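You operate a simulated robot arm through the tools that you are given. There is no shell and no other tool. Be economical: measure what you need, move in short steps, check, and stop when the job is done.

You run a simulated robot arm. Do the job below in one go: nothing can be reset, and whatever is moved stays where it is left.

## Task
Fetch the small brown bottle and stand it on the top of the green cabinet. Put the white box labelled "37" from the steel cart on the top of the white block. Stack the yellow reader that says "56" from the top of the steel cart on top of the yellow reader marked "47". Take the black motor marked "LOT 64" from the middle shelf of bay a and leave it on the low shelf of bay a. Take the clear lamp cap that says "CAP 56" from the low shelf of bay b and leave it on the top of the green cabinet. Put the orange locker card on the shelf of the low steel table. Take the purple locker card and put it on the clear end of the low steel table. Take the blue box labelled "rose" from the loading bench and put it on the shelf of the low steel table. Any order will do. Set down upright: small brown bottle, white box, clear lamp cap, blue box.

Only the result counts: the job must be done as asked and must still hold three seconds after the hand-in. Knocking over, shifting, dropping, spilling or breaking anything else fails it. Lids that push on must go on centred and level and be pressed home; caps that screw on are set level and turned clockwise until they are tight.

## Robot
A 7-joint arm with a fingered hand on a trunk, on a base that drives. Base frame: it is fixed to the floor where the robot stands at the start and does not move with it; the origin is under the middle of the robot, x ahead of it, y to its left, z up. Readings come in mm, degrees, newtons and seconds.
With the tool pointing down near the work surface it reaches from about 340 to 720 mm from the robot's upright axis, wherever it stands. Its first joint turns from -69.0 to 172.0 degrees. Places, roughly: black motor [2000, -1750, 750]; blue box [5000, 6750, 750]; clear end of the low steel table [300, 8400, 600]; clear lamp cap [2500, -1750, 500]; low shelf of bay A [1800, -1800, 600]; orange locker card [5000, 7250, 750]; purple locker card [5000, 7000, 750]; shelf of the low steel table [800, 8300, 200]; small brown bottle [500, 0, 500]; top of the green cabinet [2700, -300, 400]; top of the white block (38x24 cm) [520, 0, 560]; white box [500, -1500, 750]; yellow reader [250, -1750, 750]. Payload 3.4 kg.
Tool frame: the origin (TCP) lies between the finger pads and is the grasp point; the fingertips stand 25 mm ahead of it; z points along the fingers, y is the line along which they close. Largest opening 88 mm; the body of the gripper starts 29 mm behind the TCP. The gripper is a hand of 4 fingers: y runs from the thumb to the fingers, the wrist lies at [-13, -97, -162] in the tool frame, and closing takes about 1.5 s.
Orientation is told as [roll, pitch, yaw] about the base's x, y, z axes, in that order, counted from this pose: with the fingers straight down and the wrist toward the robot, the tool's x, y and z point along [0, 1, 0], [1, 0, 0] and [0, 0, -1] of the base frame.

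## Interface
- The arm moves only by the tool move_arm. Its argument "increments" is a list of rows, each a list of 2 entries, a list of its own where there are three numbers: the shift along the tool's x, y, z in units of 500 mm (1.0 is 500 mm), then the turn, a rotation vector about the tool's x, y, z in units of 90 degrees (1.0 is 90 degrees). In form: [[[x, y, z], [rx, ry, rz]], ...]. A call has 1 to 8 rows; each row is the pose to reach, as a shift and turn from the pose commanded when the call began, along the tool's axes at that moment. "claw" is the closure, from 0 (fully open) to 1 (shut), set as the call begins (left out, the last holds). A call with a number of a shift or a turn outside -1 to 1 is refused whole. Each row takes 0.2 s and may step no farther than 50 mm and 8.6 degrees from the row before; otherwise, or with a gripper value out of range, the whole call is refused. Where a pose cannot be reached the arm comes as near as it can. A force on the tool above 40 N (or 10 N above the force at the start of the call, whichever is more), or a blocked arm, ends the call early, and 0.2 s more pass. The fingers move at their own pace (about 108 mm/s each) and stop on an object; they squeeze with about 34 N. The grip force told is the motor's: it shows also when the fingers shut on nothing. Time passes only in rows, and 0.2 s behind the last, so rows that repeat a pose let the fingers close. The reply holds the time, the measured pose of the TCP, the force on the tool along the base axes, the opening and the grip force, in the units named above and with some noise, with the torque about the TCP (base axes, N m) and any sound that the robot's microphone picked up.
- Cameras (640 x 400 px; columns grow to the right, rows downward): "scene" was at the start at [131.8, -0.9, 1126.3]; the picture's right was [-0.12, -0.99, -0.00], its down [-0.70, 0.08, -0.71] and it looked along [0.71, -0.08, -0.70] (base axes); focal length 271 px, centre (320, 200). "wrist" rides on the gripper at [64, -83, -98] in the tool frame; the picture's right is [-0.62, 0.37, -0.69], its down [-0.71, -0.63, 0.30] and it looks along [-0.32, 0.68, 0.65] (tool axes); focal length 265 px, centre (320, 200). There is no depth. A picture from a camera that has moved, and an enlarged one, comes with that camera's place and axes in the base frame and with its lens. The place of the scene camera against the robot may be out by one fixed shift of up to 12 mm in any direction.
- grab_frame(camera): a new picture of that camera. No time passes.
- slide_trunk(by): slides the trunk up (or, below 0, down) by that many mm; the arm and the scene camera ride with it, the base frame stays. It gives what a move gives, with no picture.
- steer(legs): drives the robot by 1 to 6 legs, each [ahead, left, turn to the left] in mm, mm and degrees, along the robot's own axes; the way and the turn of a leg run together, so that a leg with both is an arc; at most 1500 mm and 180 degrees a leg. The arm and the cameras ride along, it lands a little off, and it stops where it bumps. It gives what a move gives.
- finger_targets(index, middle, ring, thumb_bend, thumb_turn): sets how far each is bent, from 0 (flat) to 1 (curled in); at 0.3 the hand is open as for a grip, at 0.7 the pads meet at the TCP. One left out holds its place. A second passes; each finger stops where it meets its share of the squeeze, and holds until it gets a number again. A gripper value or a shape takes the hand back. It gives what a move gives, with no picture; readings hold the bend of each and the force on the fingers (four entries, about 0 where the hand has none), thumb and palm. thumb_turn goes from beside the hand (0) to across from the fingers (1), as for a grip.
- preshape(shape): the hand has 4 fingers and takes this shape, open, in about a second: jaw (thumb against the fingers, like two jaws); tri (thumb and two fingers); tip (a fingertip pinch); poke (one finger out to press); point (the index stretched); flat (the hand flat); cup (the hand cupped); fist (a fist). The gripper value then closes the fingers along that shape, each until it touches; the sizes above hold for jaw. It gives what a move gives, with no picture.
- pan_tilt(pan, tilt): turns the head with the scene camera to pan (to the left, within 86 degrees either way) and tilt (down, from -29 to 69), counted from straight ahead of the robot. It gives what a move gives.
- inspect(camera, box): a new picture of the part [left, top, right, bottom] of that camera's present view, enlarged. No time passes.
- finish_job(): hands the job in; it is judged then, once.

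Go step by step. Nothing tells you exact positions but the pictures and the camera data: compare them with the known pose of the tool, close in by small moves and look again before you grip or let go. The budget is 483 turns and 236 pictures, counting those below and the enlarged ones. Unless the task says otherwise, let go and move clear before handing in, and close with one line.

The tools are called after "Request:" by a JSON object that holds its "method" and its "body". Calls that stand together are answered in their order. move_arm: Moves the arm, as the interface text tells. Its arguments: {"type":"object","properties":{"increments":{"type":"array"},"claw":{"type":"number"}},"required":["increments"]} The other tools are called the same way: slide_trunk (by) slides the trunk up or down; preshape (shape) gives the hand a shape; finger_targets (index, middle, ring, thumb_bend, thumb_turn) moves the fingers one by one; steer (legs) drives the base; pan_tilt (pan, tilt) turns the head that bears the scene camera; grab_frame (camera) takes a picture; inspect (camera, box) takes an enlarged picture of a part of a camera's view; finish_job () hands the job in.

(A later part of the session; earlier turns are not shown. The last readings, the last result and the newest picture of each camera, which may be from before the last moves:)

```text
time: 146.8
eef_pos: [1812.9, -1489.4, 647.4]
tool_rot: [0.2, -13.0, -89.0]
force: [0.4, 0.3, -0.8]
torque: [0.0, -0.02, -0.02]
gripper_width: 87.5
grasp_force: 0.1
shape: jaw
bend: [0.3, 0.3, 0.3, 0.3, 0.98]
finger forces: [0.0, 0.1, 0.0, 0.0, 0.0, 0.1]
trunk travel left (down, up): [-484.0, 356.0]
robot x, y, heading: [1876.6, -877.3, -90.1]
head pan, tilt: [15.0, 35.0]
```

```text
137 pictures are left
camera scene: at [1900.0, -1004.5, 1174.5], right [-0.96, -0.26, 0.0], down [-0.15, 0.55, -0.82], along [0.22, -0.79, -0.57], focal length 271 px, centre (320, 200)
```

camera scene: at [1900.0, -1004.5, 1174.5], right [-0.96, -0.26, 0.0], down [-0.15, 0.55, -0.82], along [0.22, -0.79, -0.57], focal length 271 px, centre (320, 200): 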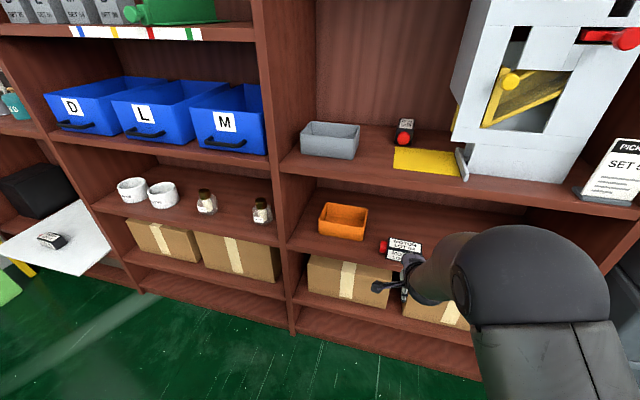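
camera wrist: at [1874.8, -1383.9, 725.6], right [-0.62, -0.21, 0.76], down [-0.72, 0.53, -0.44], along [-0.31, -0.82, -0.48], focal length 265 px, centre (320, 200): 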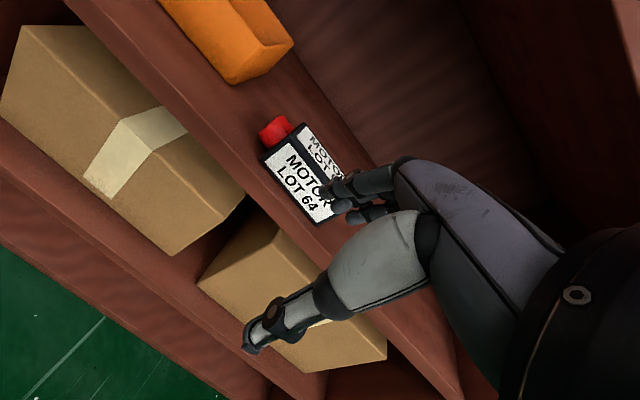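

The motor lies on the low shelf. Next the steel cart: I'll strafe right along the wall with the hand raised.

Request:
{"method": "slide_trunk", "body": {"by": 280}}

Request:
{"method": "steer", "body": {"legs": [[-80, 0, 0], [0, -1400, 0]]}}

Request:
{"method": "pan_tilt", "body": {"pan": 15, "tilt": 40}}

Request:
{"method": "grab_frame", "body": {"camera": "scene"}}

Request:
{"method": "grab_frame", "body": {"camera": "wrist"}}

```text
time: 149.6
eef_pos: [1812.9, -1488.9, 927.7]
tool_rot: [0.2, -12.9, -89.0]
force: [0.5, 0.0, -1.0]
torque: [-0.02, 0.02, 0.04]
gripper_width: 87.7
grasp_force: 0.2
shape: jaw
bend: [0.3, 0.3, 0.3, 0.3, 0.98]
finger forces: [0.1, 0.0, 0.1, 0.0, 0.0, 0.1]
trunk travel left (down, up): [-764.0, 76.0]
robot x, y, heading: [1876.0, -881.3, -89.5]
head pan, tilt: [15.0, 35.0]
```

```text
time: 157.4
eef_pos: [398.9, -1436.6, 927.7]
tool_rot: [0.2, -12.8, -87.5]
force: [0.5, -0.3, 0.2]
torque: [0.0, 0.03, 0.01]
gripper_width: 87.7
grasp_force: 0.0
shape: jaw
bend: [0.3, 0.3, 0.3, 0.3, 0.98]
finger forces: [0.0, 0.0, 0.1, 0.0, 0.0, 0.1]
trunk travel left (down, up): [-764.0, 76.0]
robot x, y, heading: [446.2, -826.2, -88.3]
head pan, tilt: [15.0, 35.0]
```

```text
time: 158.0
eef_pos: [398.9, -1436.9, 926.6]
tool_rot: [0.3, -12.9, -87.5]
force: [0.5, -0.2, 0.9]
torque: [0.0, 0.01, -0.02]
gripper_width: 87.6
grasp_force: 0.0
shape: jaw
bend: [0.3, 0.3, 0.3, 0.3, 0.98]
finger forces: [0.0, 0.1, 0.1, 0.0, 0.1, 0.1]
trunk travel left (down, up): [-764.0, 76.0]
robot x, y, heading: [445.0, -821.1, -88.4]
head pan, tilt: [15.0, 40.0]
```

```text
136 pictures are left
camera scene: at [472.1, -947.3, 1446.9], right [-0.96, -0.29, 0.0], down [-0.18, 0.62, -0.77], along [0.22, -0.73, -0.64], focal length 271 px, centre (320, 200)
```

scene: 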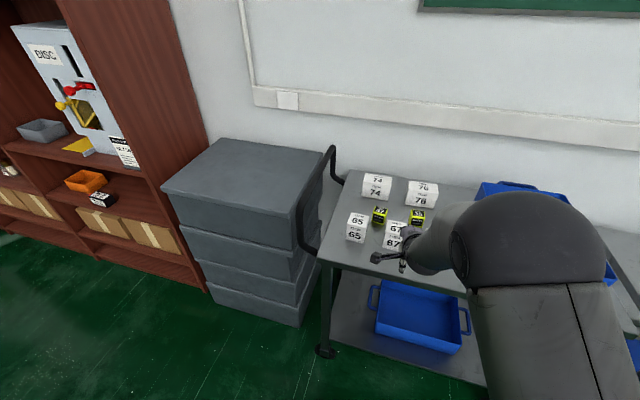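

```text
135 pictures are left
camera wrist: at [457.3, -1329.7, 1005.3], right [-0.61, -0.23, 0.76], down [-0.74, 0.51, -0.44], along [-0.29, -0.83, -0.48], focal length 265 px, centre (320, 200)
```

wrist: 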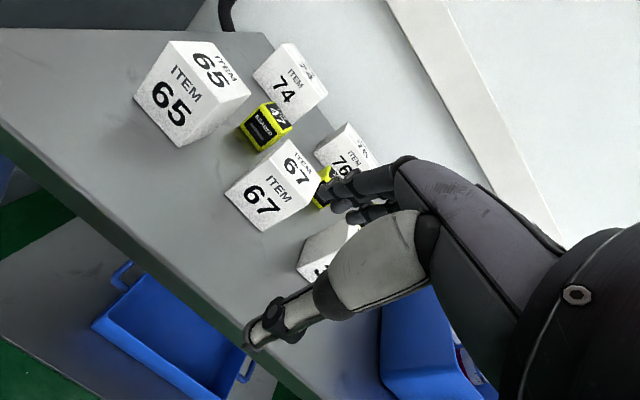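

Boxes 65, 74, 76, 67 are seen, 37 seems hidden behind the hand. I'll shift right to see the whole cart.

Request:
{"method": "steer", "body": {"legs": [[0, -330, -1.5]]}}

Request:
{"method": "pan_tilt", "body": {"pan": 25, "tilt": 45}}

Request:
{"method": "grab_frame", "body": {"camera": "scene"}}

Request:
{"method": "inspect", "body": {"camera": "scene", "box": [250, 80, 450, 220]}}

```text
time: 160.2
eef_pos: [50.1, -1439.3, 928.6]
tool_rot: [0.2, -13.0, -89.0]
force: [-0.5, 0.0, -0.1]
torque: [0.02, -0.01, 0.01]
gripper_width: 87.6
grasp_force: 0.0
shape: jaw
bend: [0.3, 0.3, 0.3, 0.3, 0.98]
finger forces: [0.0, 0.1, 0.0, 0.0, 0.1, 0.0]
trunk travel left (down, up): [-764.0, 76.0]
robot x, y, heading: [111.4, -829.7, -90.0]
head pan, tilt: [15.0, 40.0]
```

```text
time: 160.9
eef_pos: [51.0, -1439.9, 927.6]
tool_rot: [0.2, -12.9, -89.1]
force: [-0.4, -0.3, 0.5]
torque: [0.0, 0.01, 0.0]
gripper_width: 87.8
grasp_force: 0.1
shape: jaw
bend: [0.3, 0.3, 0.3, 0.3, 0.98]
finger forces: [0.0, 0.0, 0.0, 0.1, 0.0, 0.0]
trunk travel left (down, up): [-764.0, 76.0]
robot x, y, heading: [112.0, -837.3, -89.9]
head pan, tilt: [25.0, 45.0]
```

```text
134 pictures are left
camera scene: at [149.8, -945.0, 1439.6], right [-0.91, -0.43, 0.0], down [-0.3, 0.64, -0.71], along [0.3, -0.64, -0.71], focal length 271 px, centre (320, 200)
```

scene: 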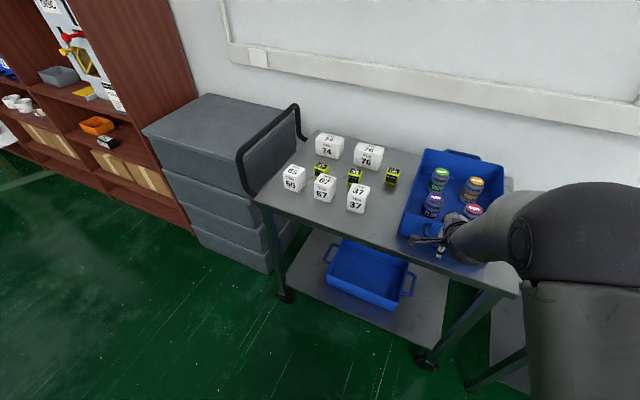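

```text
2.86 times, centred on (350, 150) of scene
camera zoom: at [149.8, -945.0, 1439.6], right [-0.91, -0.43, 0.0], down [-0.3, 0.64, -0.71], along [0.3, -0.64, -0.71], focal length 775 px, centre (234, 343)
```

zoom: 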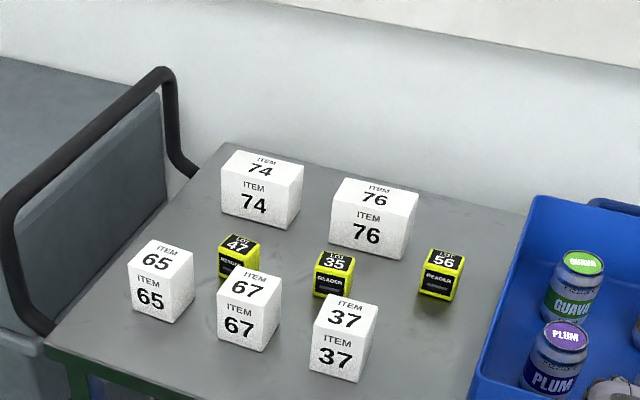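

Now all is visible: 37 is the right box in the front row; readers 47, 35, 56 behind from left to right. I'll go in front of box 37 with the hand a bit higher and use the wrist camera from two places.

Request:
{"method": "slide_trunk", "body": {"by": 60}}

Request:
{"method": "steer", "body": {"legs": [[0, 200, 0]]}}

Request:
{"method": "grab_frame", "body": {"camera": "wrist"}}

Request:
{"method": "steer", "body": {"legs": [[0, 100, 0]]}}

Request:
{"method": "grab_frame", "body": {"camera": "wrist"}}

```text
time: 161.9
eef_pos: [50.2, -1439.9, 986.9]
tool_rot: [0.2, -12.8, -89.0]
force: [-0.2, 0.2, -0.2]
torque: [0.02, 0.03, 0.0]
gripper_width: 87.7
grasp_force: 0.1
shape: jaw
bend: [0.3, 0.3, 0.3, 0.3, 0.98]
finger forces: [0.1, 0.1, 0.0, 0.1, 0.1, 0.0]
trunk travel left (down, up): [-824.0, 16.0]
robot x, y, heading: [114.3, -831.0, -89.8]
head pan, tilt: [25.0, 45.0]
```

```text
time: 163.6
eef_pos: [252.7, -1439.9, 987.2]
tool_rot: [0.2, -13.0, -89.0]
force: [-0.5, -0.5, -0.1]
torque: [0.0, 0.04, -0.03]
gripper_width: 87.7
grasp_force: 0.1
shape: jaw
bend: [0.3, 0.3, 0.3, 0.3, 0.98]
finger forces: [0.0, 0.0, 0.0, 0.0, 0.0, 0.0]
trunk travel left (down, up): [-824.0, 16.0]
robot x, y, heading: [315.8, -831.8, -89.7]
head pan, tilt: [25.0, 45.0]
```

```text
132 pictures are left
camera wrist: at [314.7, -1334.7, 1065.2], right [-0.62, -0.21, 0.76], down [-0.72, 0.53, -0.44], along [-0.31, -0.82, -0.48], focal length 265 px, centre (320, 200)
```

wrist: 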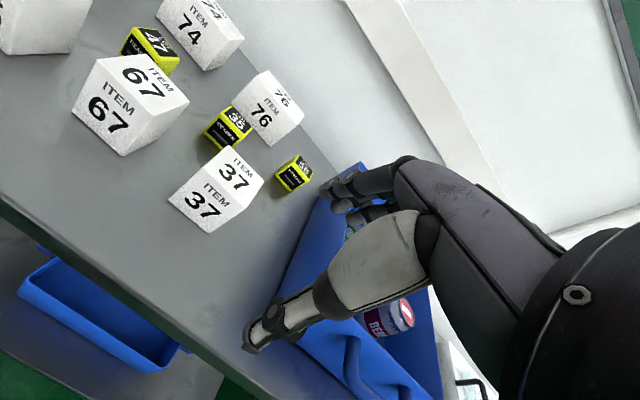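

```text
time: 164.7
eef_pos: [352.1, -1439.7, 987.6]
tool_rot: [0.1, -13.0, -89.0]
force: [0.3, 0.0, -0.5]
torque: [-0.02, -0.03, 0.01]
gripper_width: 87.9
grasp_force: 0.1
shape: jaw
bend: [0.3, 0.3, 0.3, 0.3, 0.98]
finger forces: [0.0, 0.0, 0.0, 0.0, 0.1, 0.1]
trunk travel left (down, up): [-824.0, 16.0]
robot x, y, heading: [416.2, -829.9, -89.8]
head pan, tilt: [25.0, 45.0]
```

```text
131 pictures are left
camera wrist: at [415.0, -1334.3, 1065.3], right [-0.62, -0.22, 0.76], down [-0.72, 0.53, -0.44], along [-0.31, -0.82, -0.48], focal length 265 px, centre (320, 200)
```

wrist: 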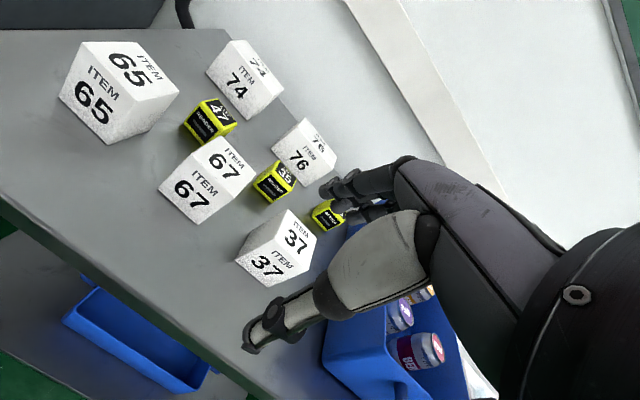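

Request:
{"method": "inspect", "body": {"camera": "wrist", "box": [170, 140, 370, 300]}}

Request:
{"method": "steer", "body": {"legs": [[0, -100, 0]]}}

Request:
{"method": "inspect", "body": {"camera": "wrist", "box": [130, 70, 330, 250]}}

```text
2.50 times, centred on (270, 220) of wrist
camera zoom: at [415.0, -1334.3, 1065.3], right [-0.62, -0.22, 0.76], down [-0.72, 0.53, -0.44], along [-0.31, -0.82, -0.48], focal length 664 px, centre (445, 150)
```

zoom: 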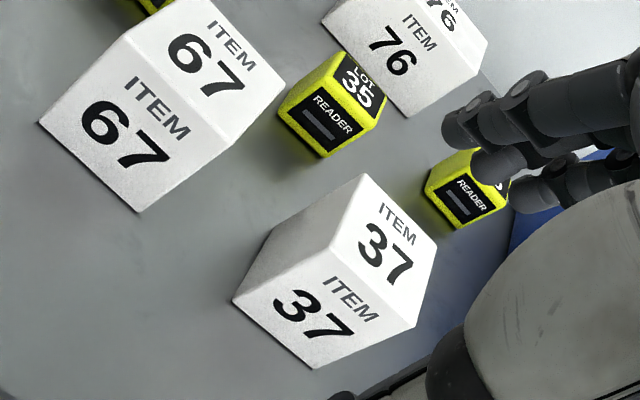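

```text
time: 165.9
eef_pos: [251.7, -1440.1, 988.2]
tool_rot: [0.1, -13.0, -89.1]
force: [0.1, -0.9, -0.2]
torque: [-0.01, 0.0, 0.0]
gripper_width: 87.9
grasp_force: 0.2
shape: jaw
bend: [0.3, 0.3, 0.3, 0.3, 0.98]
finger forces: [0.1, 0.0, 0.0, 0.0, 0.0, 0.0]
trunk travel left (down, up): [-824.0, 16.0]
robot x, y, heading: [318.7, -830.2, -89.7]
head pan, tilt: [25.0, 45.0]
```

```text
2.22 times, centred on (230, 160) of wrist
camera zoom: at [313.8, -1334.7, 1065.3], right [-0.62, -0.22, 0.76], down [-0.72, 0.53, -0.44], along [-0.31, -0.82, -0.48], focal length 590 px, centre (520, 289)
```

zoom: 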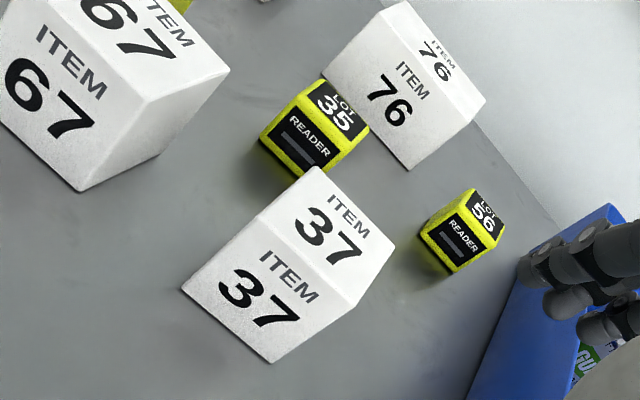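

Wrist triangulation: box 37 spans x 272–328, y -1593..-1535, z 803–873; reader 56 is near [229, -1741], reader 47 near [474, -1656]. I'll level the hand and go above box 37.

Request:
{"method": "move_arm", "body": {"increments": [[[0, 0, 0], [0.072, 0, 0]], [[0, 0, 0], [0.144, 0, 0]], [[0, 0, 0], [0.144, 0, 0]]]}}

Request:
{"method": "steer", "body": {"legs": [[0, 48, -0.3], [122, 0, 0]]}}

Request:
{"method": "grab_frame", "body": {"camera": "wrist"}}

Request:
{"method": "grab_frame", "body": {"camera": "scene"}}

```text
time: 166.7
eef_pos: [252.1, -1439.4, 987.2]
tool_rot: [0.2, 0.2, -88.9]
force: [0.4, 0.7, -0.3]
torque: [0.02, 0.03, -0.03]
gripper_width: 87.7
grasp_force: 0.2
shape: jaw
bend: [0.3, 0.3, 0.3, 0.3, 0.98]
finger forces: [0.1, 0.0, 0.0, 0.1, 0.0, 0.1]
trunk travel left (down, up): [-824.0, 16.0]
robot x, y, heading: [313.3, -829.7, -89.5]
head pan, tilt: [25.0, 45.0]
```

```text
time: 168.4
eef_pos: [293.7, -1561.1, 987.7]
tool_rot: [0.1, 0.0, -89.4]
force: [0.1, -0.5, 0.0]
torque: [-0.02, -0.02, 0.0]
gripper_width: 87.5
grasp_force: 0.0
shape: jaw
bend: [0.3, 0.3, 0.3, 0.3, 0.98]
finger forces: [0.0, 0.0, 0.1, 0.0, 0.1, 0.0]
trunk travel left (down, up): [-824.0, 16.0]
robot x, y, heading: [358.1, -948.5, -90.1]
head pan, tilt: [25.0, 45.0]
```

```text
128 pictures are left
camera wrist: at [357.2, -1476.1, 1086.3], right [-0.62, -0.38, 0.69], down [-0.72, 0.62, -0.31], along [-0.31, -0.69, -0.65], focal length 265 px, centre (320, 200)
```

wrist: 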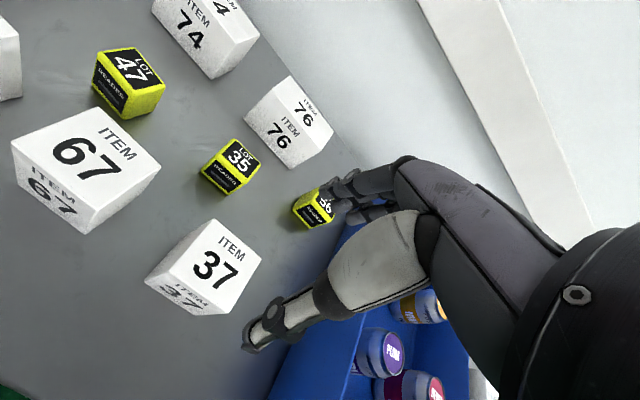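

```text
127 pictures are left
camera scene: at [395.9, -1066.0, 1499.6], right [-0.91, -0.42, 0.0], down [-0.3, 0.64, -0.71], along [0.3, -0.64, -0.71], focal length 271 px, centre (320, 200)
```

scene: 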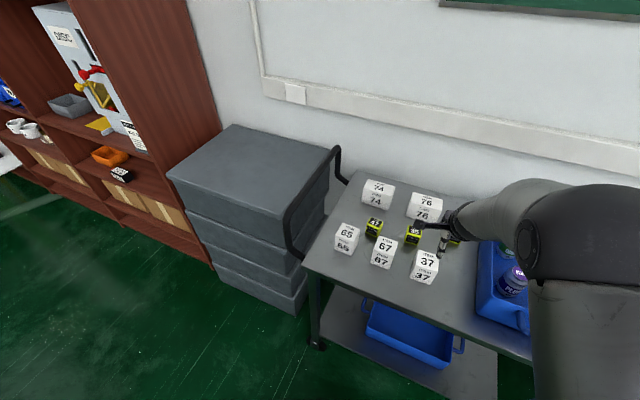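

Request:
{"method": "move_arm", "body": {"increments": [[[0.016, 0.004, 0], [0, 0, 0]], [[0.016, 0.004, 0], [0, 0, 0]]]}}

Request:
{"method": "slide_trunk", "body": {"by": -85}}

Request:
{"method": "grab_frame", "body": {"camera": "wrist"}}

```text
time: 169.0
eef_pos: [301.9, -1562.7, 985.8]
tool_rot: [0.2, 0.0, -89.4]
force: [-1.0, -0.5, 0.1]
torque: [-0.02, -0.01, -0.02]
gripper_width: 87.9
grasp_force: 0.0
shape: jaw
bend: [0.3, 0.3, 0.3, 0.3, 0.98]
finger forces: [0.0, 0.0, 0.0, 0.1, 0.0, 0.0]
trunk travel left (down, up): [-824.0, 16.0]
robot x, y, heading: [361.0, -953.4, -90.2]
head pan, tilt: [25.0, 45.0]
```

```text
time: 170.2
eef_pos: [302.3, -1562.1, 901.9]
tool_rot: [0.3, 0.0, -89.4]
force: [-0.1, 0.8, 0.1]
torque: [-0.01, -0.01, -0.01]
gripper_width: 87.7
grasp_force: 0.0
shape: jaw
bend: [0.3, 0.3, 0.3, 0.3, 0.98]
finger forces: [0.0, 0.0, 0.1, 0.1, 0.1, 0.0]
trunk travel left (down, up): [-739.0, 101.0]
robot x, y, heading: [360.1, -952.3, -90.1]
head pan, tilt: [25.0, 45.0]
```

```text
126 pictures are left
camera wrist: at [365.2, -1477.9, 1001.2], right [-0.62, -0.38, 0.69], down [-0.72, 0.62, -0.31], along [-0.31, -0.69, -0.65], focal length 265 px, centre (320, 200)
```

wrist: 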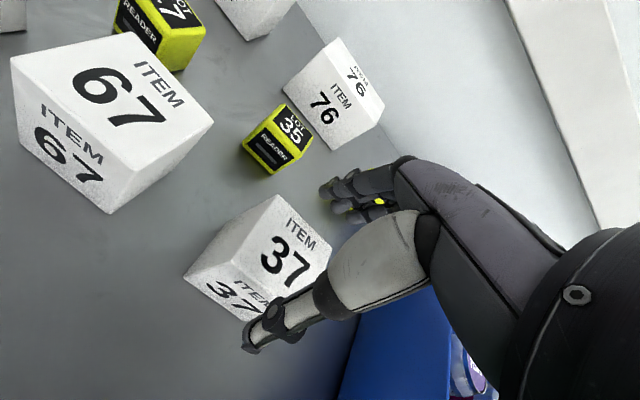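

Request:
{"method": "slide_trunk", "body": {"by": -35}}

Request:
{"method": "slide_trunk", "body": {"by": -15}}

Request:
{"method": "grab_frame", "body": {"camera": "wrist"}}

```text
time: 171.0
eef_pos: [302.1, -1563.4, 866.9]
tool_rot: [0.3, 0.1, -89.1]
force: [0.4, 0.0, 0.0]
torque: [-0.03, 0.0, 0.0]
gripper_width: 87.7
grasp_force: 0.0
shape: jaw
bend: [0.3, 0.3, 0.3, 0.3, 0.98]
finger forces: [0.0, 0.1, 0.0, 0.0, 0.0, 0.1]
trunk travel left (down, up): [-704.0, 136.0]
robot x, y, heading: [361.4, -953.0, -90.2]
head pan, tilt: [25.0, 45.0]
```

```text
time: 171.7
eef_pos: [301.9, -1562.1, 852.7]
tool_rot: [0.1, 0.0, -89.3]
force: [0.1, -0.5, -0.6]
torque: [0.0, -0.04, -0.01]
gripper_width: 87.6
grasp_force: 0.0
shape: jaw
bend: [0.3, 0.3, 0.3, 0.3, 0.98]
finger forces: [0.2, 0.1, 0.0, 0.0, 0.1, 0.0]
trunk travel left (down, up): [-689.0, 151.0]
robot x, y, heading: [361.3, -950.2, -89.9]
head pan, tilt: [25.0, 45.0]
```

```text
125 pictures are left
camera wrist: at [365.2, -1477.9, 951.1], right [-0.62, -0.38, 0.69], down [-0.72, 0.62, -0.31], along [-0.31, -0.69, -0.65], focal length 265 px, centre (320, 200)
```

wrist: 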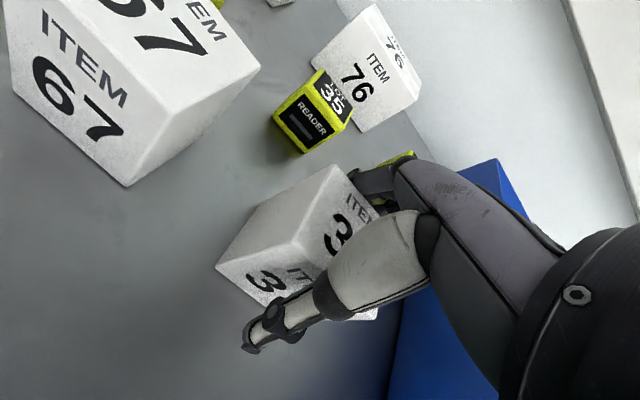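

Request:
{"method": "move_arm", "body": {"increments": [[[0, 0, 0], [0, 0, 0]], [[0, 0, 0], [0, 0, 0]], [[0, 0, 0], [0, 0, 0]], [[0, 0, 0], [0, 0, 0]], [[0, 0, 0], [0, 0, 0]], [[0, 0, 0], [0, 0, 0]], [[0, 0, 0], [0, 0, 0]]], "claw": 1}}

Request:
{"method": "slide_trunk", "body": {"by": 40}}

Request:
{"method": "grab_frame", "body": {"camera": "wrist"}}

```text
time: 173.2
eef_pos: [302.5, -1561.7, 851.4]
tool_rot: [0.3, 0.0, -89.3]
force: [-0.5, -0.3, -0.8]
torque: [0.0, 0.01, 0.0]
gripper_width: 48.7
grasp_force: 33.8
shape: jaw
bend: [0.74, 0.44, 0.41, 0.65, 0.99]
finger forces: [17.6, 9.4, 4.3, 0.0, 31.1, 0.0]
trunk travel left (down, up): [-689.0, 151.0]
robot x, y, heading: [362.4, -951.8, -90.3]
head pan, tilt: [25.0, 45.0]
```

```text
time: 174.1
eef_pos: [302.8, -1562.4, 893.0]
tool_rot: [0.2, 0.1, -89.3]
force: [-0.7, -0.7, -0.8]
torque: [0.0, 0.0, -0.01]
gripper_width: 48.7
grasp_force: 34.2
shape: jaw
bend: [0.74, 0.44, 0.41, 0.65, 0.99]
finger forces: [17.4, 9.5, 4.2, 0.0, 31.2, 0.0]
trunk travel left (down, up): [-729.0, 111.0]
robot x, y, heading: [355.9, -947.9, -90.0]
head pan, tilt: [25.0, 45.0]
```

```text
124 pictures are left
camera wrist: at [365.2, -1478.2, 991.0], right [-0.62, -0.38, 0.69], down [-0.72, 0.62, -0.31], along [-0.31, -0.69, -0.66], focal length 265 px, centre (320, 200)
```

wrist: 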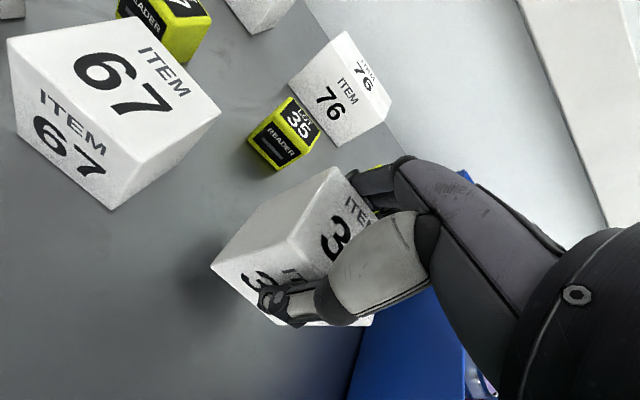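

The box is held. I'll lift higher, back out, and turn round to face the white block from its -y side.

Request:
{"method": "slide_trunk", "body": {"by": 60}}

Request:
{"method": "steer", "body": {"legs": [[-250, 0, 0], [0, 0, 90], [0, 0, 90]]}}

Request:
{"method": "pan_tilt", "body": {"pan": 10, "tilt": 45}}

Request:
{"method": "grab_frame", "body": {"camera": "scene"}}

Request:
{"method": "grab_frame", "body": {"camera": "wrist"}}

```text
time: 175.1
eef_pos: [302.3, -1561.9, 951.8]
tool_rot: [0.1, 0.0, -89.3]
force: [-0.3, -1.0, -0.8]
torque: [0.01, 0.0, -0.02]
gripper_width: 48.5
grasp_force: 34.0
shape: jaw
bend: [0.74, 0.44, 0.41, 0.65, 0.99]
finger forces: [17.6, 9.4, 4.1, 0.0, 31.2, 0.0]
trunk travel left (down, up): [-789.0, 51.0]
robot x, y, heading: [363.0, -948.7, -90.2]
head pan, tilt: [25.0, 45.0]
```

```text
time: 184.6
eef_pos: [411.4, -86.7, 951.5]
tool_rot: [0.3, 0.1, 91.6]
force: [-0.7, 0.6, 0.0]
torque: [0.03, -0.05, -0.01]
gripper_width: 47.4
grasp_force: 34.0
shape: jaw
bend: [0.74, 0.44, 0.41, 0.65, 0.99]
finger forces: [17.4, 9.1, 4.2, 0.1, 30.7, 0.0]
trunk travel left (down, up): [-789.0, 51.0]
robot x, y, heading: [362.4, -697.7, 90.8]
head pan, tilt: [25.0, 45.0]
```

```text
time: 185.4
eef_pos: [411.8, -86.1, 952.4]
tool_rot: [0.1, 0.1, 91.5]
force: [0.0, 0.1, -0.1]
torque: [-0.05, -0.01, 0.0]
gripper_width: 47.7
grasp_force: 34.2
shape: jaw
bend: [0.74, 0.44, 0.41, 0.65, 0.99]
finger forces: [17.4, 9.1, 4.2, 0.0, 30.6, 0.0]
trunk travel left (down, up): [-789.0, 51.0]
robot x, y, heading: [365.3, -699.3, 91.0]
head pan, tilt: [10.0, 45.0]
```

```text
123 pictures are left
camera scene: at [347.0, -559.9, 1464.6], right [0.98, 0.19, 0.0], down [0.13, -0.69, -0.71], along [-0.13, 0.69, -0.71], focal length 271 px, centre (320, 200)
```

scene: 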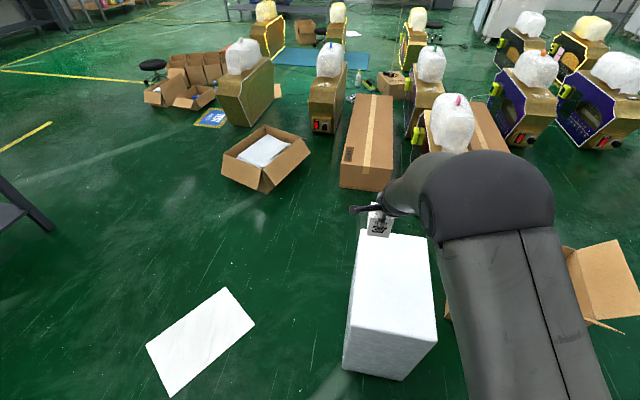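

```text
122 pictures are left
camera wrist: at [350.1, -171.4, 1051.0], right [0.61, 0.39, 0.69], down [0.73, -0.61, -0.31], along [0.3, 0.69, -0.66], focal length 265 px, centre (320, 200)
```

wrist: 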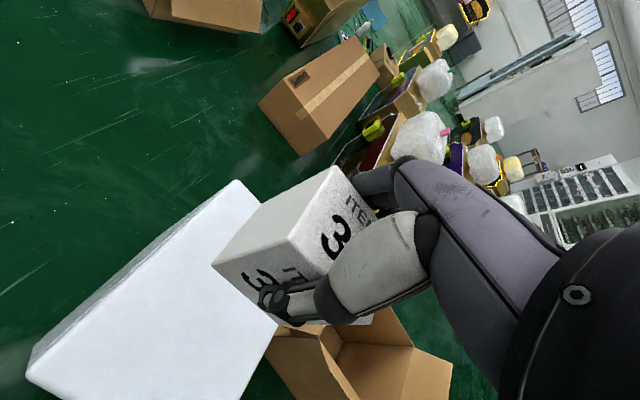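

Request:
{"method": "steer", "body": {"legs": [[0, -85, -0.9]]}}

Request:
{"method": "slide_trunk", "body": {"by": -250}}

Request:
{"method": "grab_frame", "body": {"camera": "wrist"}}

Request:
{"method": "grab_frame", "body": {"camera": "scene"}}

```text
time: 186.4
eef_pos: [506.8, -86.3, 952.8]
tool_rot: [0.2, 0.0, 90.7]
force: [0.1, -1.0, -0.7]
torque: [-0.03, 0.02, -0.01]
gripper_width: 47.6
grasp_force: 33.9
shape: jaw
bend: [0.74, 0.44, 0.41, 0.65, 0.99]
finger forces: [17.4, 9.1, 4.2, 0.0, 30.7, 0.0]
trunk travel left (down, up): [-789.0, 51.0]
robot x, y, heading: [444.7, -698.4, 89.9]
head pan, tilt: [10.0, 45.0]
```

```text
time: 189.0
eef_pos: [506.3, -86.5, 701.2]
tool_rot: [0.2, 0.1, 90.7]
force: [1.1, -0.5, -1.2]
torque: [0.01, -0.02, 0.04]
gripper_width: 47.7
grasp_force: 34.2
shape: jaw
bend: [0.74, 0.44, 0.41, 0.65, 0.99]
finger forces: [17.4, 9.0, 4.2, 0.0, 30.7, 0.0]
trunk travel left (down, up): [-539.0, 301.0]
robot x, y, heading: [448.7, -697.4, 89.8]
head pan, tilt: [10.0, 45.0]
```

```text
121 pictures are left
camera wrist: at [443.5, -170.8, 801.0], right [0.62, 0.38, 0.69], down [0.72, -0.62, -0.31], along [0.31, 0.69, -0.65], focal length 265 px, centre (320, 200)
```

wrist: 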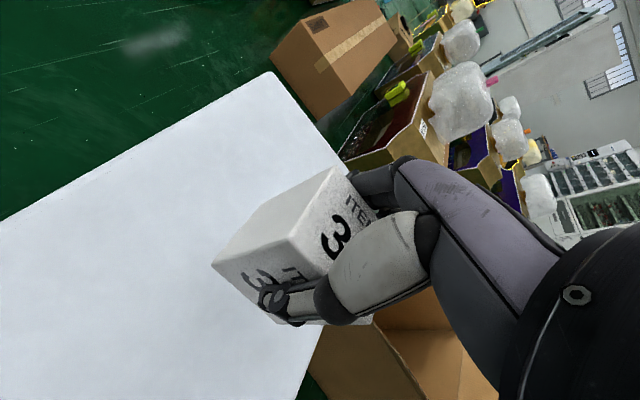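

```text
120 pictures are left
camera scene: at [434.1, -559.2, 1214.6], right [0.99, 0.17, 0.0], down [0.12, -0.7, -0.71], along [-0.12, 0.7, -0.71], focal length 271 px, centre (320, 200)
```

scene: 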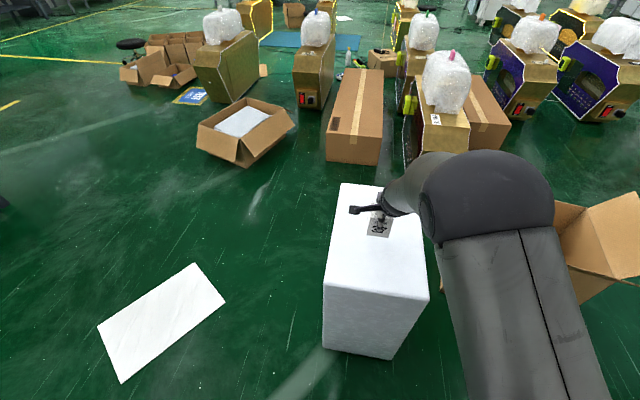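

Request:
{"method": "slide_trunk", "body": {"by": -78}}

Request:
{"method": "move_arm", "body": {"increments": [[[0, 0, 0.006], [0, 0, 0]], [[0, 0, 0.012], [0, 0, 0]]]}}

Request:
{"method": "grab_frame", "body": {"camera": "wrist"}}

```text
time: 190.2
eef_pos: [506.9, -87.6, 624.1]
tool_rot: [0.2, 0.0, 90.6]
force: [0.3, -0.6, -1.0]
torque: [0.01, 0.04, -0.02]
gripper_width: 47.6
grasp_force: 34.1
shape: jaw
bend: [0.74, 0.44, 0.41, 0.65, 0.99]
finger forces: [17.3, 9.1, 4.3, 0.0, 30.7, 0.0]
trunk travel left (down, up): [-461.0, 379.0]
robot x, y, heading: [446.2, -698.2, 90.0]
head pan, tilt: [10.0, 45.0]
```

```text
time: 190.8
eef_pos: [505.6, -87.2, 617.7]
tool_rot: [0.3, 0.0, 90.7]
force: [0.3, -0.3, -1.2]
torque: [0.03, 0.0, -0.02]
gripper_width: 47.6
grasp_force: 34.2
shape: jaw
bend: [0.74, 0.44, 0.41, 0.65, 0.99]
finger forces: [17.4, 9.1, 4.2, 0.0, 30.6, 0.1]
trunk travel left (down, up): [-461.0, 379.0]
robot x, y, heading: [449.6, -696.0, 90.1]
head pan, tilt: [10.0, 45.0]
```

```text
119 pictures are left
camera wrist: at [443.1, -170.5, 716.7], right [0.62, 0.38, 0.69], down [0.72, -0.62, -0.31], along [0.31, 0.69, -0.66], focal length 265 px, centre (320, 200)
```

wrist: 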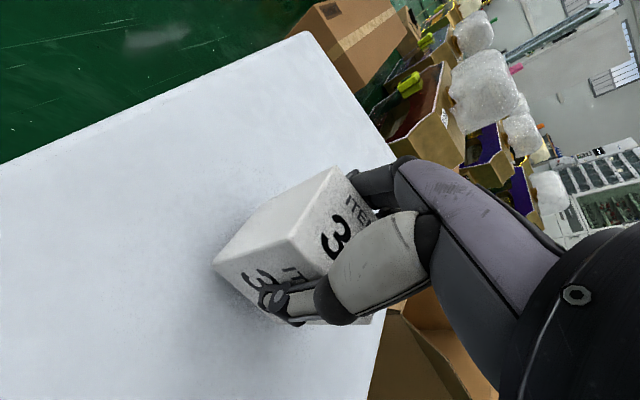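

Request:
{"method": "move_arm", "body": {"increments": [[[0, 0, 0.005], [0, 0, 0]], [[0, 0, 0.01], [0, 0, 0]]]}}

Request:
{"method": "move_arm", "body": {"increments": [[[0, 0, 0.004], [0, 0, 0]], [[0, 0, 0.008], [0, 0, 0]]]}}

```text
time: 191.4
eef_pos: [506.4, -87.0, 612.3]
tool_rot: [0.3, 0.0, 90.7]
force: [0.3, -0.5, -0.8]
torque: [-0.04, 0.0, 0.02]
gripper_width: 47.5
grasp_force: 34.1
shape: jaw
bend: [0.74, 0.44, 0.41, 0.65, 0.99]
finger forces: [17.4, 9.1, 4.2, 0.0, 30.7, 0.0]
trunk travel left (down, up): [-461.0, 379.0]
robot x, y, heading: [445.8, -699.0, 89.8]
head pan, tilt: [10.0, 45.0]
```

```text
time: 192.0
eef_pos: [506.9, -87.5, 608.7]
tool_rot: [0.2, 0.0, 90.7]
force: [0.2, 0.3, -0.6]
torque: [0.0, -0.05, 0.04]
gripper_width: 47.7
grasp_force: 33.9
shape: jaw
bend: [0.74, 0.44, 0.41, 0.65, 0.99]
finger forces: [17.4, 9.1, 4.3, 0.0, 30.8, 0.0]
trunk travel left (down, up): [-461.0, 379.0]
robot x, y, heading: [446.3, -701.5, 90.0]
head pan, tilt: [10.0, 45.0]
```

Request:
{"method": "move_arm", "body": {"increments": [[[0, 0, 0.004], [0, 0, 0]], [[0, 0, 0.008], [0, 0, 0]]]}}

Request:
{"method": "move_arm", "body": {"increments": [[[0, 0, 0.004], [0, 0, 0]], [[0, 0, 0.006], [0, 0, 0]]]}}

```text
time: 192.6
eef_pos: [505.9, -86.6, 604.7]
tool_rot: [0.2, -0.1, 90.7]
force: [0.1, -0.6, -0.5]
torque: [-0.04, 0.01, 0.0]
gripper_width: 47.6
grasp_force: 34.1
shape: jaw
bend: [0.74, 0.44, 0.41, 0.65, 0.99]
finger forces: [17.4, 9.0, 4.3, 0.1, 30.7, 0.0]
trunk travel left (down, up): [-461.0, 379.0]
robot x, y, heading: [443.5, -698.2, 90.1]
head pan, tilt: [10.0, 45.0]
```

```text
time: 193.2
eef_pos: [505.8, -85.5, 600.8]
tool_rot: [0.2, -0.1, 90.7]
force: [0.2, 0.4, -0.9]
torque: [-0.03, 0.03, 0.01]
gripper_width: 47.6
grasp_force: 33.6
shape: jaw
bend: [0.74, 0.44, 0.41, 0.65, 0.99]
finger forces: [17.4, 9.1, 4.2, 0.1, 30.8, 0.0]
trunk travel left (down, up): [-461.0, 379.0]
robot x, y, heading: [445.4, -699.0, 90.0]
head pan, tilt: [10.0, 45.0]
```

Request:
{"method": "move_arm", "body": {"increments": [[[0, 0, 0.004], [0, 0, 0]], [[0, 0, 0.006], [0, 0, 0]]]}}

Request:
{"method": "inspect", "body": {"camera": "wrist", "box": [180, 140, 380, 340]}}

```text
time: 193.8
eef_pos: [505.2, -85.9, 600.6]
tool_rot: [0.2, -0.2, 90.8]
force: [-1.0, 0.3, 7.8]
torque: [-0.07, 0.01, 0.04]
gripper_width: 47.6
grasp_force: 34.0
shape: jaw
bend: [0.74, 0.44, 0.41, 0.65, 0.99]
finger forces: [17.8, 9.4, 4.4, 0.1, 31.9, 0.0]
trunk travel left (down, up): [-461.0, 379.0]
robot x, y, heading: [442.3, -697.7, 89.8]
head pan, tilt: [10.0, 45.0]
```

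```text
2.00 times, centred on (280, 240) of wrist
camera zoom: at [443.2, -170.8, 699.9], right [0.62, 0.37, 0.69], down [0.72, -0.62, -0.31], along [0.31, 0.69, -0.65], focal length 531 px, centre (400, 120)
```

zoom: 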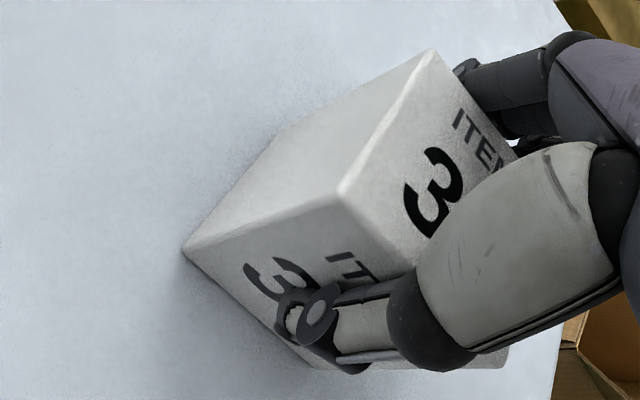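

Contact at 7.8 N; releasing and rising.

Request:
{"method": "move_arm", "body": {"increments": [[[0, 0, 0], [0, 0, 0]], [[0, 0, 0], [0, 0, 0]], [[0, 0, 0], [0, 0, 0]], [[0, 0, 0], [0, 0, 0]], [[0, 0, 0], [0, 0, 0]]], "claw": 0}}

Request:
{"method": "slide_trunk", "body": {"by": 350}}

Request:
{"method": "grab_frame", "body": {"camera": "scene"}}

```text
time: 195.0
eef_pos: [505.3, -86.5, 598.5]
tool_rot: [0.1, 0.0, 90.8]
force: [0.2, -0.1, 1.0]
torque: [0.02, 0.02, -0.02]
gripper_width: 87.8
grasp_force: 0.1
shape: jaw
bend: [0.3, 0.3, 0.3, 0.3, 0.98]
finger forces: [0.3, 0.0, 0.0, 0.0, 1.0, 0.0]
trunk travel left (down, up): [-461.0, 379.0]
robot x, y, heading: [450.4, -698.5, 89.7]
head pan, tilt: [10.0, 45.0]
```

```text
time: 198.4
eef_pos: [506.3, -87.2, 949.3]
tool_rot: [0.1, -0.1, 90.6]
force: [0.2, -0.5, -1.2]
torque: [-0.01, 0.04, -0.02]
gripper_width: 87.9
grasp_force: 0.1
shape: jaw
bend: [0.3, 0.3, 0.3, 0.3, 0.98]
finger forces: [0.0, 0.1, 0.0, 0.0, 0.0, 0.0]
trunk travel left (down, up): [-811.0, 29.0]
robot x, y, heading: [447.5, -700.3, 90.1]
head pan, tilt: [10.0, 45.0]
```

```text
117 pictures are left
camera scene: at [434.2, -559.2, 1486.6], right [0.99, 0.17, 0.0], down [0.12, -0.7, -0.71], along [-0.12, 0.7, -0.71], focal length 271 px, centre (320, 200)
```

scene: 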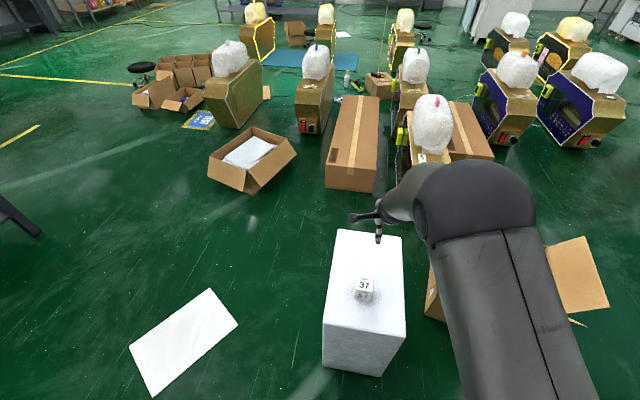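

Box 37 stands on the white block. Now back to the cart for reader 56.

Request:
{"method": "steer", "body": {"legs": [[0, 0, -90], [0, 0, -90], [0, -150, 0], [250, 0, 0]]}}

Request:
{"method": "grab_frame", "body": {"camera": "wrist"}}

Request:
{"method": "grab_frame", "body": {"camera": "scene"}}

```text
time: 208.8
eef_pos: [267.8, -1566.9, 949.5]
tool_rot: [0.2, 0.0, -87.3]
force: [-0.1, -1.3, -0.2]
torque: [0.0, -0.01, 0.03]
gripper_width: 88.0
grasp_force: 0.0
shape: jaw
bend: [0.3, 0.3, 0.3, 0.3, 0.98]
finger forces: [0.0, 0.0, 0.0, 0.1, 0.1, 0.1]
trunk travel left (down, up): [-811.0, 29.0]
robot x, y, heading: [306.7, -953.5, -88.1]
head pan, tilt: [10.0, 45.0]
```

```text
116 pictures are left
camera wrist: at [327.8, -1479.5, 1048.2], right [-0.6, -0.4, 0.69], down [-0.74, 0.6, -0.31], along [-0.29, -0.7, -0.66], focal length 265 px, centre (320, 200)
```

wrist: 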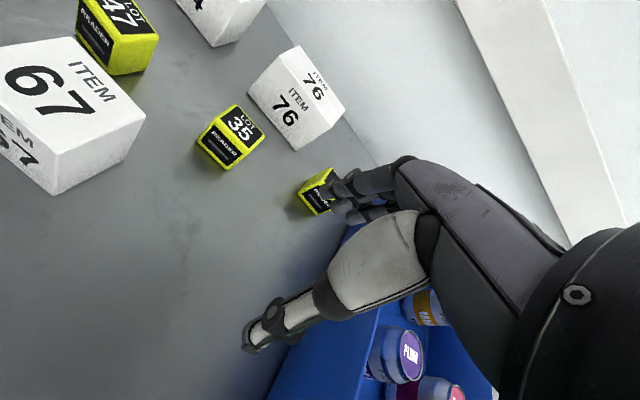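

```text
115 pictures are left
camera scene: at [324.4, -1073.7, 1486.6], right [-0.98, -0.21, 0.0], down [-0.15, 0.69, -0.71], along [0.15, -0.69, -0.71], focal length 271 px, centre (320, 200)
```

scene: 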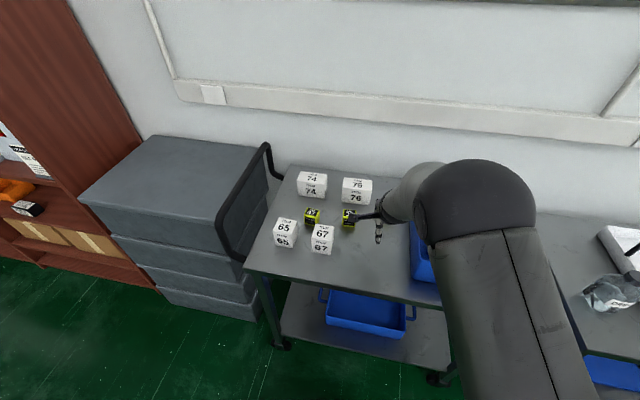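

Request:
{"method": "steer", "body": {"legs": [[0, -17, -1.9], [140, 0, 0]]}}

Request:
{"method": "grab_frame", "body": {"camera": "wrist"}}

```text
time: 210.5
eef_pos: [231.0, -1705.0, 949.7]
tool_rot: [0.2, 0.0, -89.2]
force: [-0.1, 0.9, -0.7]
torque: [-0.02, -0.02, 0.0]
gripper_width: 87.9
grasp_force: 0.0
shape: jaw
bend: [0.3, 0.3, 0.3, 0.3, 0.98]
finger forces: [0.0, 0.0, 0.0, 0.0, 0.0, 0.0]
trunk travel left (down, up): [-811.0, 29.0]
robot x, y, heading: [289.6, -1096.1, -90.2]
head pan, tilt: [10.0, 45.0]
```

```text
114 pictures are left
camera wrist: at [293.4, -1620.9, 1048.3], right [-0.62, -0.38, 0.69], down [-0.72, 0.62, -0.31], along [-0.31, -0.69, -0.65], focal length 265 px, centre (320, 200)
```

wrist: 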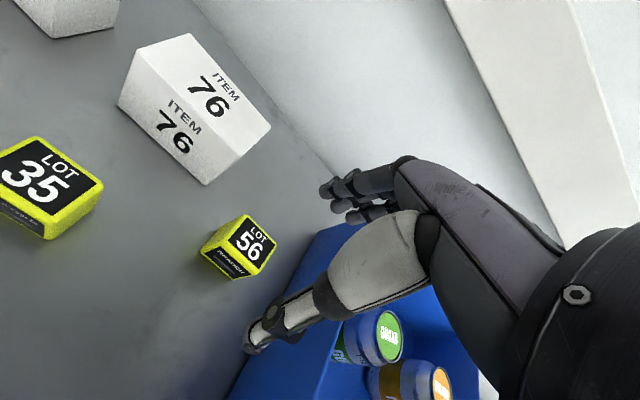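

Request:
{"method": "move_arm", "body": {"increments": [[[0, 0.031, 0], [0, 0, 0]], [[0, 0.062, 0], [0, 0, 0]], [[0, 0.062, 0], [0, 0, 0]]]}}

Request:
{"method": "slide_trunk", "body": {"by": -65}}

Request:
{"method": "grab_frame", "body": {"camera": "wrist"}}

```text
time: 211.3
eef_pos: [229.8, -1736.3, 949.5]
tool_rot: [0.1, 0.0, -89.1]
force: [-0.2, -0.1, 0.9]
torque: [-0.02, -0.02, -0.01]
gripper_width: 88.2
grasp_force: 0.0
shape: jaw
bend: [0.3, 0.3, 0.3, 0.3, 0.98]
finger forces: [0.1, 0.0, 0.0, 0.0, 0.1, 0.0]
trunk travel left (down, up): [-811.0, 29.0]
robot x, y, heading: [282.7, -1093.5, -90.1]
head pan, tilt: [10.0, 45.0]
```

```text
time: 212.3
eef_pos: [230.2, -1736.3, 885.9]
tool_rot: [0.2, 0.0, -89.2]
force: [0.9, -0.1, 0.2]
torque: [-0.01, -0.01, 0.01]
gripper_width: 88.0
grasp_force: 0.0
shape: jaw
bend: [0.3, 0.3, 0.3, 0.3, 0.98]
finger forces: [0.1, 0.0, 0.1, 0.1, 0.0, 0.0]
trunk travel left (down, up): [-746.0, 94.0]
robot x, y, heading: [287.9, -1093.6, -89.8]
head pan, tilt: [10.0, 45.0]
```

```text
113 pictures are left
camera wrist: at [293.2, -1652.0, 983.6], right [-0.62, -0.38, 0.69], down [-0.72, 0.62, -0.31], along [-0.31, -0.69, -0.65], focal length 265 px, centre (320, 200)
```

wrist: 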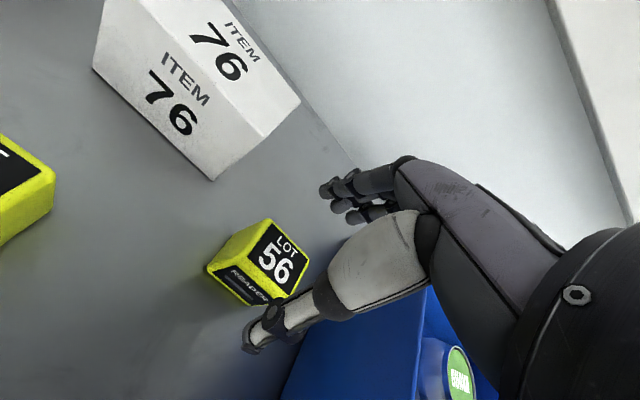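

Request:
{"method": "slide_trunk", "body": {"by": -36}}

Request:
{"method": "slide_trunk", "body": {"by": -12}}

Request:
{"method": "grab_frame", "body": {"camera": "wrist"}}

```text
time: 213.1
eef_pos: [230.3, -1736.6, 849.1]
tool_rot: [0.3, -0.1, -89.2]
force: [-0.2, 0.2, 0.5]
torque: [0.01, -0.01, -0.01]
gripper_width: 87.9
grasp_force: 0.0
shape: jaw
bend: [0.3, 0.3, 0.3, 0.3, 0.98]
finger forces: [0.0, 0.0, 0.1, 0.0, 0.0, 0.0]
trunk travel left (down, up): [-710.0, 130.0]
robot x, y, heading: [290.9, -1092.9, -90.3]
head pan, tilt: [10.0, 45.0]
```

```text
time: 213.7
eef_pos: [230.2, -1737.1, 836.6]
tool_rot: [0.2, 0.1, -89.1]
force: [0.3, 0.1, 0.0]
torque: [-0.01, 0.0, -0.02]
gripper_width: 88.0
grasp_force: 0.0
shape: jaw
bend: [0.3, 0.3, 0.3, 0.3, 0.98]
finger forces: [0.1, 0.1, 0.0, 0.0, 0.1, 0.0]
trunk travel left (down, up): [-698.0, 142.0]
robot x, y, heading: [289.8, -1093.4, -90.0]
head pan, tilt: [10.0, 45.0]
```

```text
112 pictures are left
camera wrist: at [293.2, -1652.0, 935.5], right [-0.62, -0.38, 0.69], down [-0.72, 0.62, -0.31], along [-0.31, -0.69, -0.65], focal length 265 px, centre (320, 200)
```

wrist: 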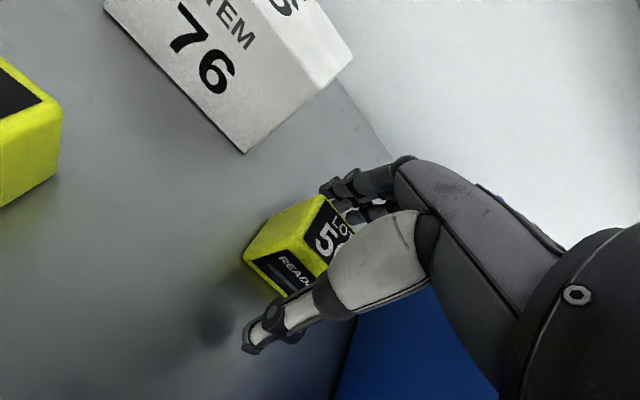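

Request:
{"method": "move_arm", "body": {"increments": [[[0, 0, 0], [0, 0, 0]], [[0, 0, 0], [0, 0, 0]], [[0, 0, 0], [0, 0, 0]], [[0, 0, 0], [0, 0, 0]], [[0, 0, 0], [0, 0, 0]], [[0, 0, 0], [0, 0, 0]], [[0, 0, 0], [0, 0, 0]], [[0, 0, 0], [0, 0, 0]]], "claw": 1}}

Request:
{"method": "grab_frame", "body": {"camera": "wrist"}}

```text
time: 215.5
eef_pos: [230.3, -1736.5, 836.6]
tool_rot: [0.2, 0.0, -89.1]
force: [0.6, -0.4, 0.2]
torque: [0.0, -0.01, 0.03]
gripper_width: 29.9
grasp_force: 33.9
shape: jaw
bend: [0.74, 0.52, 0.52, 0.74, 1.0]
finger forces: [17.8, 8.9, 4.3, 0.0, 31.1, 0.0]
trunk travel left (down, up): [-698.0, 142.0]
robot x, y, heading: [288.8, -1092.2, -89.9]
head pan, tilt: [10.0, 45.0]
```

```text
111 pictures are left
camera wrist: at [293.1, -1652.2, 935.4], right [-0.62, -0.38, 0.69], down [-0.72, 0.62, -0.31], along [-0.31, -0.69, -0.66], focal length 265 px, centre (320, 200)
```

wrist: 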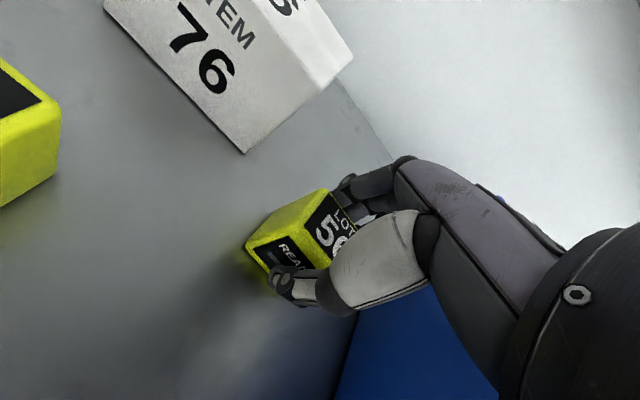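

Request:
{"method": "slide_trunk", "body": {"by": 110}}

Request:
{"method": "steer", "body": {"legs": [[-120, 0, 0], [0, 244, 0]]}}

Request:
{"method": "grab_frame", "body": {"camera": "wrist"}}

Request:
{"method": "grab_frame", "body": {"camera": "scene"}}

```text
time: 216.9
eef_pos: [230.4, -1737.4, 945.2]
tool_rot: [0.2, 0.0, -89.3]
force: [0.5, -0.4, -0.9]
torque: [0.01, 0.01, 0.0]
gripper_width: 30.1
grasp_force: 34.2
shape: jaw
bend: [0.74, 0.52, 0.52, 0.74, 1.0]
finger forces: [17.9, 8.9, 4.2, 0.0, 31.1, 0.0]
trunk travel left (down, up): [-808.0, 32.0]
robot x, y, heading: [288.0, -1093.4, -90.1]
head pan, tilt: [10.0, 45.0]
```

```text
time: 219.6
eef_pos: [474.0, -1614.7, 945.3]
tool_rot: [0.2, -0.1, -89.2]
force: [1.1, -0.2, -1.3]
torque: [0.0, 0.02, 0.03]
gripper_width: 30.1
grasp_force: 34.4
shape: jaw
bend: [0.74, 0.52, 0.52, 0.74, 1.0]
finger forces: [18.0, 9.0, 4.4, 0.0, 31.1, 0.0]
trunk travel left (down, up): [-808.0, 32.0]
robot x, y, heading: [532.0, -971.6, -89.9]
head pan, tilt: [10.0, 45.0]
```

```text
110 pictures are left
camera wrist: at [537.1, -1530.7, 1045.4], right [-0.62, -0.38, 0.69], down [-0.72, 0.62, -0.31], along [-0.31, -0.69, -0.66], focal length 265 px, centre (320, 200)
```

wrist: 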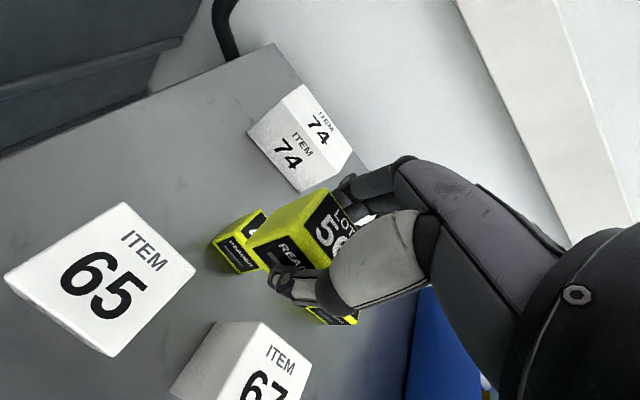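

```text
109 pictures are left
camera scene: at [546.6, -1093.6, 1483.6], right [-0.98, -0.17, 0.0], down [-0.12, 0.7, -0.71], along [0.12, -0.7, -0.71], focal length 271 px, centre (320, 200)
```

scene: 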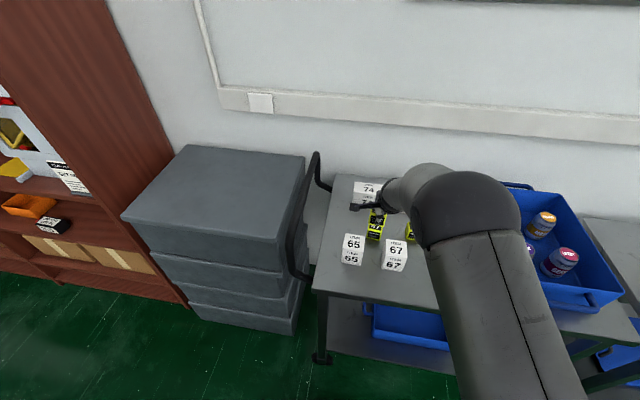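

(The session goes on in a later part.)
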